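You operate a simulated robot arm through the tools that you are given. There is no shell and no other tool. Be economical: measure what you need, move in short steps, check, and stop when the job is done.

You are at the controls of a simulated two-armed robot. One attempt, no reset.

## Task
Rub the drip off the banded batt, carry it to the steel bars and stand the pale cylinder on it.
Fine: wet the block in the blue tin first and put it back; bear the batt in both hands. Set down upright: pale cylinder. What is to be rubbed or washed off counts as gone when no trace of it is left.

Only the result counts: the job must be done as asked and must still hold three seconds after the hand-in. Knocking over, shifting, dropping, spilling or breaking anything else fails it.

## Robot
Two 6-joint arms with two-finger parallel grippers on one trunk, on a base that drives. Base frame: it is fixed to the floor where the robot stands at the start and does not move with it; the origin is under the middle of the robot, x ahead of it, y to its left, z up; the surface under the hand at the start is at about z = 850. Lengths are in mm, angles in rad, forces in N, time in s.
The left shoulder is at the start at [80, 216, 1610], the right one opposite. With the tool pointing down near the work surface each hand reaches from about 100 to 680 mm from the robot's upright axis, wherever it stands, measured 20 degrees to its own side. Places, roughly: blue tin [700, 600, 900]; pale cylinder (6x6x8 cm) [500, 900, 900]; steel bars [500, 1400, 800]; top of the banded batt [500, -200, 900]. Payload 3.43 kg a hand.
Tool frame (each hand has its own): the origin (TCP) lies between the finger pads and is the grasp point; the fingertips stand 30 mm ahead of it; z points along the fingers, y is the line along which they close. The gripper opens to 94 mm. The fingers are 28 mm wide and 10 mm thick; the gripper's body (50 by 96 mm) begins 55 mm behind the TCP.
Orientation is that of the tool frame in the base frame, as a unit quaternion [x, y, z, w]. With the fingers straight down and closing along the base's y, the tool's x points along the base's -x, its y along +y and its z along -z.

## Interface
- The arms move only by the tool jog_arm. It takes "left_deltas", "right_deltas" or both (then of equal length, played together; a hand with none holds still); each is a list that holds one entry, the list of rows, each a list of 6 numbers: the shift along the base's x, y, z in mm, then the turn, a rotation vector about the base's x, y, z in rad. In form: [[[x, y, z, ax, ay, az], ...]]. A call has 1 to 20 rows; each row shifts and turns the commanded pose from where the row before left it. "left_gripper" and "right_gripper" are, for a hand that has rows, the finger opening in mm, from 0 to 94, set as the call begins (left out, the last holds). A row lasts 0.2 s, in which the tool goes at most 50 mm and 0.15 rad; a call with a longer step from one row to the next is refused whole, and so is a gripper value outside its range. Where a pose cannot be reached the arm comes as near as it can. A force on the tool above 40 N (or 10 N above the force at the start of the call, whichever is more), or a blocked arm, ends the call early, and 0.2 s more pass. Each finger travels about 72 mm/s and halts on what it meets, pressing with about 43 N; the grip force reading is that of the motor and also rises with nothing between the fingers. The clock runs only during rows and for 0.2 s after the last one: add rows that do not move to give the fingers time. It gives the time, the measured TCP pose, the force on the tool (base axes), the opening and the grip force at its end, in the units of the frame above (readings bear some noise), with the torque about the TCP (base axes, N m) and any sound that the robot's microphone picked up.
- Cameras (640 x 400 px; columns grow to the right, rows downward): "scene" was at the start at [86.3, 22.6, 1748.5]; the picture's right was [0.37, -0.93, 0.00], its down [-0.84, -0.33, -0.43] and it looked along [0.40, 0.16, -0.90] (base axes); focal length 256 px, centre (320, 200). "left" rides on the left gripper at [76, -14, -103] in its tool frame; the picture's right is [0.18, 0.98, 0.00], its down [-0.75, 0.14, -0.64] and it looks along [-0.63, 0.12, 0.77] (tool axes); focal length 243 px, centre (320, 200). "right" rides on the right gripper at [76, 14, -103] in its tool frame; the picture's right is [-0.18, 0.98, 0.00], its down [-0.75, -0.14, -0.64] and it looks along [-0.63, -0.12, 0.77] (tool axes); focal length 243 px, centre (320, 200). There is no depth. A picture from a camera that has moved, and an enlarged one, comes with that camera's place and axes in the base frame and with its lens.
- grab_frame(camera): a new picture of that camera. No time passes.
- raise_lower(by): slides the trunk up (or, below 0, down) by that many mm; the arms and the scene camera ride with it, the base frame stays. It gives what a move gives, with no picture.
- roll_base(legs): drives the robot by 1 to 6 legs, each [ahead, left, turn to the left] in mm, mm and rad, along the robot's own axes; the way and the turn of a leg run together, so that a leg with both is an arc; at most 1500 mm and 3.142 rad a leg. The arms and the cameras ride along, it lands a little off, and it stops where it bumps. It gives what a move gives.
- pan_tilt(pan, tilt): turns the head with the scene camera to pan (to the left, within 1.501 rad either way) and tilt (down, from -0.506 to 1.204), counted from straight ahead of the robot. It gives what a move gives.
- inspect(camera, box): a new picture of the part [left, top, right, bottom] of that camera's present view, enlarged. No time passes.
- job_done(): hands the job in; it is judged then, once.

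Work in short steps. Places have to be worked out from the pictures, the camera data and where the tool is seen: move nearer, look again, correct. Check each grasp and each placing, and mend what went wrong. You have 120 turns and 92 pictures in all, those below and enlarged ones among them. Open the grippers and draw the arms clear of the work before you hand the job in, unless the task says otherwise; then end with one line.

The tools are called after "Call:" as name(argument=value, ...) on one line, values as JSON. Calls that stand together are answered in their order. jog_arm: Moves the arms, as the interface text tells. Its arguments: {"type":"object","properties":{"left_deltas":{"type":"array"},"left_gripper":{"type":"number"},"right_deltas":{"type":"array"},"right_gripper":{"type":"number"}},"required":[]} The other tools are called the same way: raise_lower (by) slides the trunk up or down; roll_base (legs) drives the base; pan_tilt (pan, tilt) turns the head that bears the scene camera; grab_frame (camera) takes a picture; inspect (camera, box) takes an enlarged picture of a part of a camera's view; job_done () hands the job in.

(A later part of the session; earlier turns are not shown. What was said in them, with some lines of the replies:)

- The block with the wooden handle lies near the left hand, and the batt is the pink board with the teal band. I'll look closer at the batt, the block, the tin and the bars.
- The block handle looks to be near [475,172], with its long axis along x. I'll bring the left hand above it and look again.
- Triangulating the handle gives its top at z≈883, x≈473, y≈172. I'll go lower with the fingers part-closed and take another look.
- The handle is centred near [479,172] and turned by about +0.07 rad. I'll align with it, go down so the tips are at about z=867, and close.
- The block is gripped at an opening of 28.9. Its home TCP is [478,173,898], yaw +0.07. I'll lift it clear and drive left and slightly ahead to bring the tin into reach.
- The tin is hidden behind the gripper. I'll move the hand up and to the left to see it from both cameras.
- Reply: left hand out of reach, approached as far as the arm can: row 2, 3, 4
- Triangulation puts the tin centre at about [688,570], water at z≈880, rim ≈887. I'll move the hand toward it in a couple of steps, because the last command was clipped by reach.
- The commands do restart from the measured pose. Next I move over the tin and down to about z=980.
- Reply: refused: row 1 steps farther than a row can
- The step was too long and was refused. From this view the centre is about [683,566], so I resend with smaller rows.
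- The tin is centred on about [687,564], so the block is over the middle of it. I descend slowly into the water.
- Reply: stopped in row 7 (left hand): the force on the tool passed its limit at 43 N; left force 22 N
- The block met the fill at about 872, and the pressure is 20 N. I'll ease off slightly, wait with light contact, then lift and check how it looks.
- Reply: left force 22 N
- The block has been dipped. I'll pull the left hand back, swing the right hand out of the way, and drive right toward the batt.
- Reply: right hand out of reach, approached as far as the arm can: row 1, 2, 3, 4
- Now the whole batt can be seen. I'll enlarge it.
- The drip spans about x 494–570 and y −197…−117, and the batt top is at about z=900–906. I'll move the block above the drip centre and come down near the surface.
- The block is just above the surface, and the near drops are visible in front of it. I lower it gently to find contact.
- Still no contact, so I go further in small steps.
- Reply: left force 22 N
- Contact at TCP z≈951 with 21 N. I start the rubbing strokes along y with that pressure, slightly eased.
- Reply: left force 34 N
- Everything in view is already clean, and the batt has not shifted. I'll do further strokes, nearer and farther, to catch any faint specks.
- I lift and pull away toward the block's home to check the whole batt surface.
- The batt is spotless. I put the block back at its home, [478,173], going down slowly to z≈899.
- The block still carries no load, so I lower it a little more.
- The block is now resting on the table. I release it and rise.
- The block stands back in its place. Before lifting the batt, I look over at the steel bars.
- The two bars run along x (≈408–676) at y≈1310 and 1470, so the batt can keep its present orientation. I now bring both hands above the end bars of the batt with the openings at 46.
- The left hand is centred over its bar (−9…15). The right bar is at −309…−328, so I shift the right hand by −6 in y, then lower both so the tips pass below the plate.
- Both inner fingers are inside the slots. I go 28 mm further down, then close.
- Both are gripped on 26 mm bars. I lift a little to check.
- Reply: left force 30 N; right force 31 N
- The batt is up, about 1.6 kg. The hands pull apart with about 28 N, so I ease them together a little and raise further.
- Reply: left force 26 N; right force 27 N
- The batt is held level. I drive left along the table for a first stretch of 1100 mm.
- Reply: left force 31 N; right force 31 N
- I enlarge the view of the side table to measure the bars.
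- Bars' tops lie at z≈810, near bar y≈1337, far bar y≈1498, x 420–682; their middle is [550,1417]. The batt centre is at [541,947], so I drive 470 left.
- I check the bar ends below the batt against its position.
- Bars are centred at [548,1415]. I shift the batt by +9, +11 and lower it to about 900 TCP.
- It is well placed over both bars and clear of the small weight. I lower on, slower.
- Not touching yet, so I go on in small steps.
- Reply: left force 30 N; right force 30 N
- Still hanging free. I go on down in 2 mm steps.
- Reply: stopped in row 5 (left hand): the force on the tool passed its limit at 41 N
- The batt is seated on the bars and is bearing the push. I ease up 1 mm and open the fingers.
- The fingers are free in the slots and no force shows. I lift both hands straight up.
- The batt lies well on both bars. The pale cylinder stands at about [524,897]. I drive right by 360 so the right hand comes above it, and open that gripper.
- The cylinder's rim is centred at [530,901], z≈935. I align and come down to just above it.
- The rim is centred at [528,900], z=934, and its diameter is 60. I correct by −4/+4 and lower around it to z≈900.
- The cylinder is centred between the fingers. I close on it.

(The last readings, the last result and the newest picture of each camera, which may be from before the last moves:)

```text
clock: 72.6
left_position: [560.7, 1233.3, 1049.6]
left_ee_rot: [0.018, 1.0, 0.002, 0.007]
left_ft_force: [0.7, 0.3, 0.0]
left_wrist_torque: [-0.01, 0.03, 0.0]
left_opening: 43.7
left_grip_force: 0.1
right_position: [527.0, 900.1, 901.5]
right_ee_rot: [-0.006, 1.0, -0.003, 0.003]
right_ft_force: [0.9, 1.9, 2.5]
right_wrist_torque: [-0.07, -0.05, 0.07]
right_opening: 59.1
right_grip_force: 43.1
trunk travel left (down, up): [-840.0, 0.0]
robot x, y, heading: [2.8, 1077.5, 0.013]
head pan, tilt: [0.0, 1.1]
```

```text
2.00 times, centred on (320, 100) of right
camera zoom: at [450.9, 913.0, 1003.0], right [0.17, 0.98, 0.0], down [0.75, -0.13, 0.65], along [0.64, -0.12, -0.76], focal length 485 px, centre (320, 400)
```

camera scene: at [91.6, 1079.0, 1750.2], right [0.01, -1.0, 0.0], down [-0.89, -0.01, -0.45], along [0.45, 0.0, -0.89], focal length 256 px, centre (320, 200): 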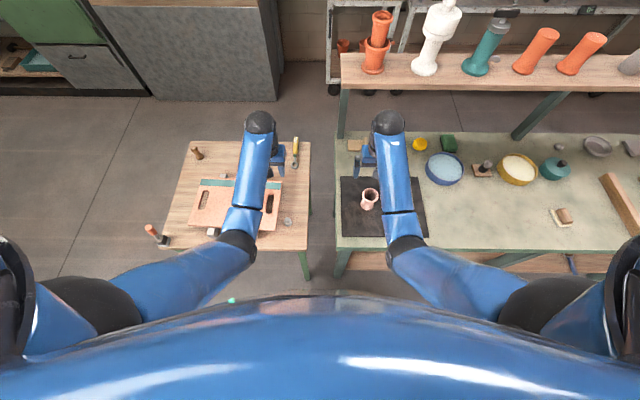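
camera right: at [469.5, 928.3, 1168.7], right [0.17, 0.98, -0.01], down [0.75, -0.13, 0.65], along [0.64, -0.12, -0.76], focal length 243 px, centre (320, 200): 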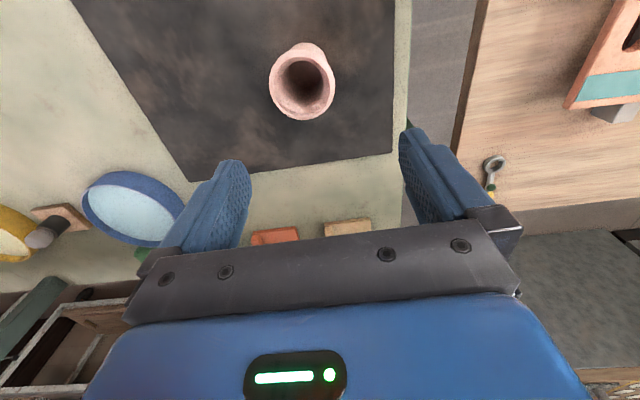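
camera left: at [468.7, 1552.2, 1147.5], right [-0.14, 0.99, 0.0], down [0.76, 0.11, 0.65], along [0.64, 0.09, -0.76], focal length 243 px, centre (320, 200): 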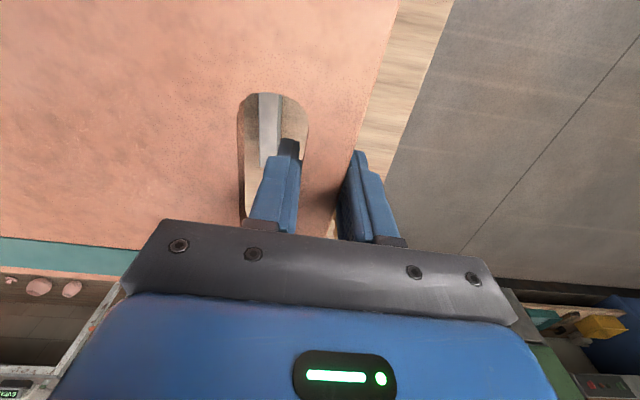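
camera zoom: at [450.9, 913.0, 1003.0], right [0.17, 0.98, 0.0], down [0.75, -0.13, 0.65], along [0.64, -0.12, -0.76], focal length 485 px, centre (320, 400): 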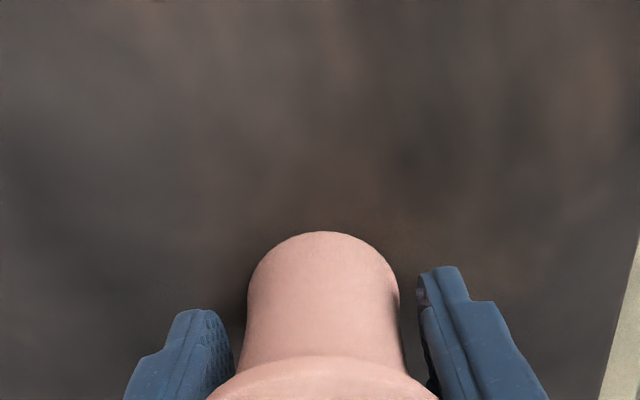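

Gripped at 59 mm. I lift it clear.

Call:
jog_arm(right_deltas=[[[0, 0, 10, 0, 0, 0], [0, 0, 20, 0, 0, 0], [0, 0, 40, 0, 0, 0], [0, 0, 40, 0, 0, 0], [0, 0, 30, 0, 0, 0], [0, 0, 0, 0, 0, 0]]])

Call:
grab_frame(camera="right")

```text
clock: 74.0
left_position: [560.6, 1232.6, 1050.5]
left_ee_rot: [0.018, 1.0, 0.002, 0.007]
left_ft_force: [-0.1, -0.3, 0.3]
left_wrist_torque: [-0.02, -0.01, -0.02]
left_opening: 43.8
left_grip_force: 0.2
right_position: [529.4, 902.0, 1039.6]
right_ee_rot: [-0.005, 1.0, -0.003, 0.003]
right_ft_force: [-0.2, -0.1, -1.2]
right_wrist_torque: [-0.02, 0.0, 0.02]
right_opening: 59.0
right_grip_force: 42.7
trunk travel left (down, up): [-840.0, 0.0]
robot x, y, heading: [-4.4, 1075.1, 0.011]
head pan, tilt: [0.0, 1.1]
```

```text
30 pictures are left
camera right: at [452.3, 914.9, 1141.8], right [0.17, 0.98, 0.0], down [0.75, -0.13, 0.65], along [0.64, -0.12, -0.76], focal length 243 px, centre (320, 200)
```

right: 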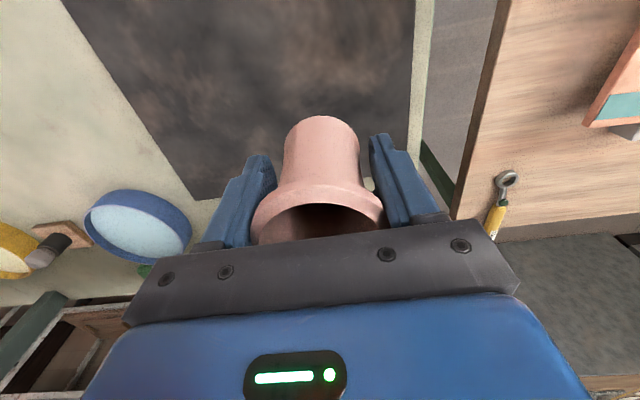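

The cylinder is held upright, with its base about 47 mm below the TCP. I drive 515 left to bring it above the batt.

Call:
roll_base(legs=[[0, 515, 0]])

Call:
grab_frame(camera="right")

Call:
grab_frame(camera="scene")

```text
clock: 77.0
left_position: [546.0, 1755.8, 1049.1]
left_ee_rot: [0.009, 1.0, 0.003, 0.007]
left_ft_force: [-0.2, 0.4, -0.5]
left_wrist_torque: [-0.01, 0.01, 0.0]
left_opening: 44.0
left_grip_force: 0.0
right_position: [520.2, 1424.9, 1039.3]
right_ee_rot: [-0.014, 1.0, -0.001, 0.003]
right_ft_force: [-0.6, -0.3, -1.0]
right_wrist_torque: [0.0, -0.02, 0.0]
right_opening: 58.9
right_grip_force: 42.8
trunk travel left (down, up): [-840.0, 0.0]
robot x, y, heading: [-13.9, 1587.9, 0.031]
head pan, tilt: [0.0, 1.1]
```

```text
29 pictures are left
camera right: at [444.2, 1436.0, 1141.1], right [0.16, 0.99, 0.0], down [0.75, -0.12, 0.65], along [0.64, -0.1, -0.76], focal length 243 px, centre (320, 200)
```

right: 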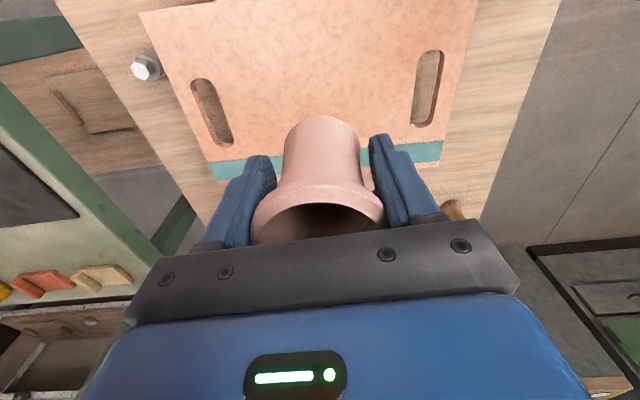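

```text
28 pictures are left
camera scene: at [80.8, 1588.1, 1750.2], right [0.03, -1.0, 0.0], down [-0.89, -0.03, -0.45], along [0.45, 0.02, -0.89], focal length 256 px, centre (320, 200)
```

scene: 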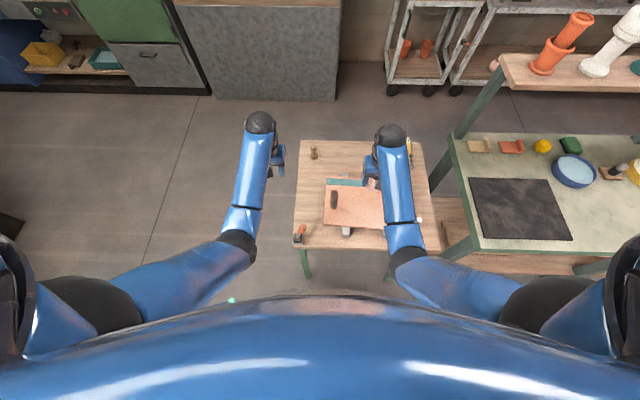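

The batt's centre is at [543,1416]. I align the cylinder and lower it to just above the surface.

Call:
jog_arm(right_deltas=[[[10, -4, -20, 0, 0, 0], [10, -4, -30, 0, 0, 0], [0, 0, -35, 0, 0, 0], [0, 0, -35, 0, 0, 0], [0, 0, -24, 0, 0, 0], [0, 0, 0, 0, 0, 0]]])

Call:
grab_frame(camera="right")

```text
clock: 78.4
left_position: [544.9, 1758.3, 1048.5]
left_ee_rot: [0.008, 1.0, 0.002, 0.007]
left_ft_force: [-0.3, 0.0, 0.9]
left_wrist_torque: [0.03, 0.0, 0.0]
left_opening: 44.0
left_grip_force: 0.2
right_position: [544.1, 1417.3, 896.5]
right_ee_rot: [-0.014, 1.0, -0.002, 0.003]
right_ft_force: [-0.5, 0.1, -1.9]
right_wrist_torque: [0.0, 0.04, -0.01]
right_opening: 58.8
right_grip_force: 42.3
trunk travel left (down, up): [-840.0, 0.0]
robot x, y, heading: [-10.4, 1587.4, 0.038]
head pan, tilt: [0.0, 1.1]
```

```text
27 pictures are left
camera right: at [466.7, 1428.5, 997.0], right [0.16, 0.99, 0.0], down [0.75, -0.12, 0.65], along [0.64, -0.1, -0.76], focal length 243 px, centre (320, 200)
```

right: 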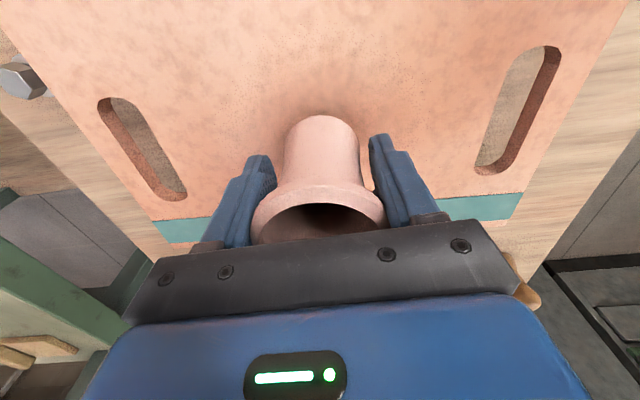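

It is centred and close to the surface. I lower in small steps until it touches.

Call:
jog_arm(right_deltas=[[[0, 0, -4, 0, 0, 0], [0, 0, -4, 0, 0, 0], [0, 0, -2, 0, 0, 0], [0, 0, -2, 0, 0, 0], [0, 0, 0, 0, 0, 0]]])

```text
clock: 79.6
left_position: [545.7, 1758.4, 1048.8]
left_ee_rot: [0.009, 1.0, 0.002, 0.007]
left_ft_force: [-0.1, -0.1, 0.1]
left_wrist_torque: [-0.01, -0.01, -0.01]
left_opening: 44.0
left_grip_force: 0.0
right_position: [541.3, 1418.0, 883.9]
right_ee_rot: [-0.014, 1.0, -0.003, 0.003]
right_ft_force: [-0.4, 0.3, -1.5]
right_wrist_torque: [0.02, 0.01, 0.01]
right_opening: 59.1
right_grip_force: 43.1
trunk travel left (down, up): [-840.0, 0.0]
robot x, y, heading: [-12.2, 1589.3, 0.032]
head pan, tilt: [0.0, 1.1]
```

Call:
jog_arm(right_deltas=[[[0, 0, -1.5, 0, 0, 0], [0, 0, -1.5, 0, 0, 0], [0, 0, -1, 0, 0, 0], [0, 0, 0, 0, 0, 0]]])

```text
clock: 80.6
left_position: [545.0, 1758.1, 1048.2]
left_ee_rot: [0.009, 1.0, 0.002, 0.007]
left_ft_force: [1.3, -0.5, -0.2]
left_wrist_torque: [-0.02, 0.01, 0.0]
left_opening: 44.3
left_grip_force: 0.0
right_position: [540.4, 1417.4, 879.2]
right_ee_rot: [-0.014, 1.0, -0.003, 0.002]
right_ft_force: [0.0, 0.0, -1.2]
right_wrist_torque: [0.0, -0.03, 0.0]
right_opening: 59.1
right_grip_force: 43.2
trunk travel left (down, up): [-840.0, 0.0]
robot x, y, heading: [-13.5, 1587.1, 0.032]
head pan, tilt: [0.0, 1.1]
```

No contact yet at 879, so I go on in 1 mm steps.

Call:
jog_arm(right_deltas=[[[0, 0, -1, 0, 0, 0], [0, 0, -1, 0, 0, 0], [0, 0, -1, 0, 0, 0], [0, 0, 0, 0, 0, 0]]])

```text
clock: 81.6
left_position: [545.5, 1757.2, 1050.2]
left_ee_rot: [0.009, 1.0, 0.002, 0.008]
left_ft_force: [-0.2, 0.1, 0.2]
left_wrist_torque: [-0.02, 0.03, 0.02]
left_opening: 44.0
left_grip_force: 0.1
right_position: [540.5, 1417.0, 876.8]
right_ee_rot: [-0.014, 1.0, -0.002, 0.004]
right_ft_force: [-0.2, -3.8, 8.6]
right_wrist_torque: [-0.39, 0.05, 0.01]
right_opening: 59.2
right_grip_force: 43.2
trunk travel left (down, up): [-840.0, 0.0]
robot x, y, heading: [-13.6, 1587.6, 0.032]
head pan, tilt: [0.0, 1.1]
```

It touches at 8.6 N. I open the fingers and check.

Call:
jog_arm(right_deltas=[[[0, 0, 0, 0, 0, 0], [0, 0, 0, 0, 0, 0], [0, 0, 0, 0, 0, 0], [0, 0, 0, 0, 0, 0]]], right_gripper=90)

Call:
inspect(camera="right", box=[160, 0, 480, 200])

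```text
clock: 82.6
left_position: [547.4, 1758.4, 1049.3]
left_ee_rot: [0.009, 1.0, 0.001, 0.007]
left_ft_force: [0.9, 0.9, -0.2]
left_wrist_torque: [-0.02, -0.01, -0.01]
left_opening: 44.1
left_grip_force: 0.0
right_position: [539.9, 1417.2, 876.1]
right_ee_rot: [-0.015, 1.0, -0.002, 0.002]
right_ft_force: [0.6, -0.4, -0.1]
right_wrist_torque: [-0.01, -0.02, 0.01]
right_opening: 90.0
right_grip_force: 0.0
trunk travel left (down, up): [-840.0, 0.0]
robot x, y, heading: [-12.9, 1588.4, 0.036]
head pan, tilt: [0.0, 1.1]
```

```text
2.00 times, centred on (320, 100) of right
camera zoom: at [464.3, 1429.8, 977.6], right [0.16, 0.99, 0.0], down [0.75, -0.12, 0.65], along [0.64, -0.1, -0.76], focal length 485 px, centre (320, 400)
```

zoom: 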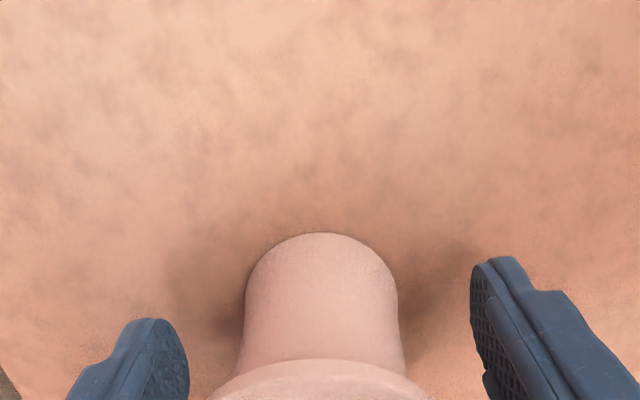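

The cylinder stands free between the open fingers. I lift straight up and then draw the hand away.

Call:
jog_arm(right_deltas=[[[0, 0, 10, 0, 0, 0], [0, 0, 20, 0, 0, 0], [0, 0, 30, 0, 0, 0], [0, 0, 40, 0, 0, 0], [0, 0, 40, 0, 0, 0], [0, 0, 40, 0, 0, 0], [-20, -30, 0, 0, 0, 0], [-20, -40, 0, 0, 0, 0], [-20, -40, 0, 0, 0, 0], [0, 0, 0, 0, 0, 0]]])

Call:
grab_frame(camera="right")

Call:
inspect(camera="scene", box=[280, 120, 600, 270])

```text
clock: 84.8
left_position: [545.9, 1759.3, 1048.3]
left_ee_rot: [0.008, 1.0, 0.003, 0.007]
left_ft_force: [-0.3, 0.4, -0.3]
left_wrist_torque: [0.01, -0.03, -0.01]
left_opening: 44.0
left_grip_force: 0.0
right_position: [479.8, 1306.0, 1057.0]
right_ee_rot: [-0.015, 1.0, -0.003, 0.003]
right_ft_force: [0.2, -0.1, -0.3]
right_wrist_torque: [-0.01, 0.02, -0.01]
right_opening: 90.0
right_grip_force: 0.3
trunk travel left (down, up): [-840.0, 0.0]
robot x, y, heading: [-12.9, 1588.1, 0.031]
head pan, tilt: [0.0, 1.1]
```

```text
25 pictures are left
camera right: at [404.3, 1319.2, 1159.7], right [0.16, 0.99, 0.0], down [0.75, -0.12, 0.65], along [0.64, -0.1, -0.76], focal length 243 px, centre (320, 200)
```

right: 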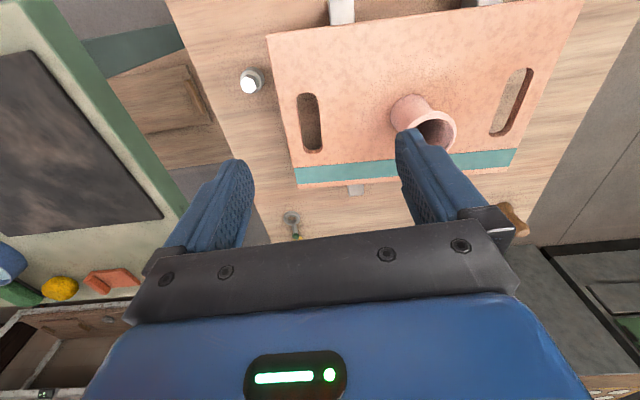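

```text
2.00 times, centred on (440, 195) of scene
camera zoom: at [81.0, 1592.0, 1750.1], right [0.03, -1.0, 0.0], down [-0.89, -0.03, -0.45], along [0.45, 0.01, -0.89], focal length 512 px, centre (80, 210)
```

zoom: 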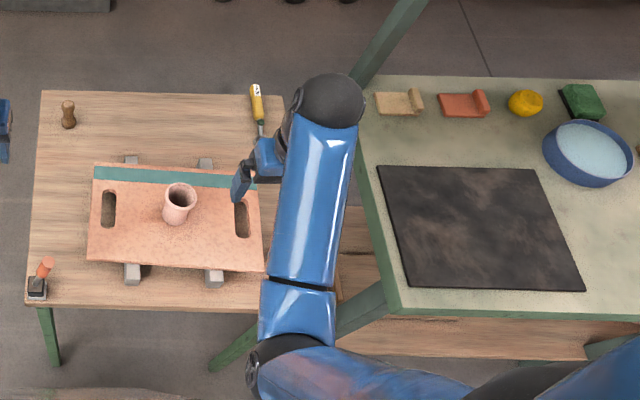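

The cylinder stands upright on the batt over the bars. I open the left gripper and draw the arms further clear.

Call:
jog_arm(left_deltas=[[[-20, 0, 0, 0, 0, 0], [-20, 0, 0, 0, 0, 0], [0, 0, 0, 0, 0, 0], [0, 0, 0, 0, 0, 0]]], right_deltas=[[[-40, 0, 10, 0, 0, 0], [-40, 0, 10, 0, 0, 0], [-40, 0, 10, 0, 0, 0], [0, 0, 0, 0, 0, 0]]], left_gripper=94)

Call:
inspect(camera="scene", box=[280, 120, 600, 270])

```text
clock: 85.8
left_position: [508.2, 1757.9, 1049.7]
left_ee_rot: [0.009, 1.0, 0.003, 0.007]
left_ft_force: [0.7, -0.5, -1.0]
left_wrist_torque: [-0.02, 0.0, 0.0]
left_opening: 93.7
left_grip_force: 0.1
right_position: [363.7, 1306.6, 1042.9]
right_ee_rot: [-0.013, 1.0, -0.003, 0.003]
right_ft_force: [-0.1, 0.3, -0.1]
right_wrist_torque: [0.05, 0.04, 0.03]
right_opening: 90.0
right_grip_force: 0.2
right hand out of reach, approached as far as the arm can: row 1, 2, 3
trunk travel left (down, up): [-840.0, 0.0]
robot x, y, heading: [-10.1, 1590.0, 0.033]
head pan, tilt: [0.0, 1.1]
```

```text
2.00 times, centred on (440, 195) of scene
camera zoom: at [82.0, 1591.1, 1750.1], right [0.03, -1.0, 0.0], down [-0.89, -0.03, -0.45], along [0.45, 0.01, -0.89], focal length 512 px, centre (80, 210)
```

zoom: 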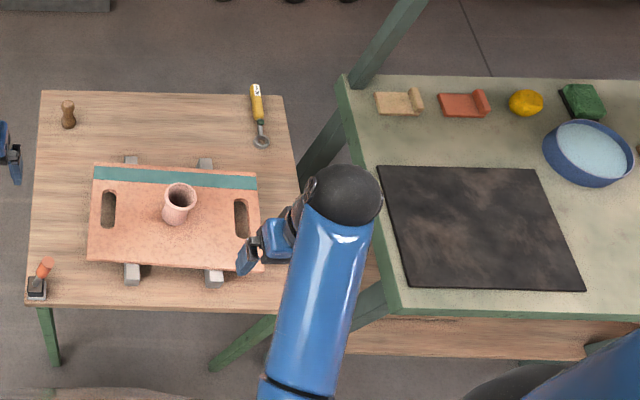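

Everything stands as asked, and the arms are clear. I hand the job in.

Call:
job_done()

```text
The job is handed in.
```

The job is handed in: I wet the block in the blue tin, rubbed the drip off the batt and put the block back. I then carried the batt in both hands to the steel bars and stood the pale cylinder upright on it.
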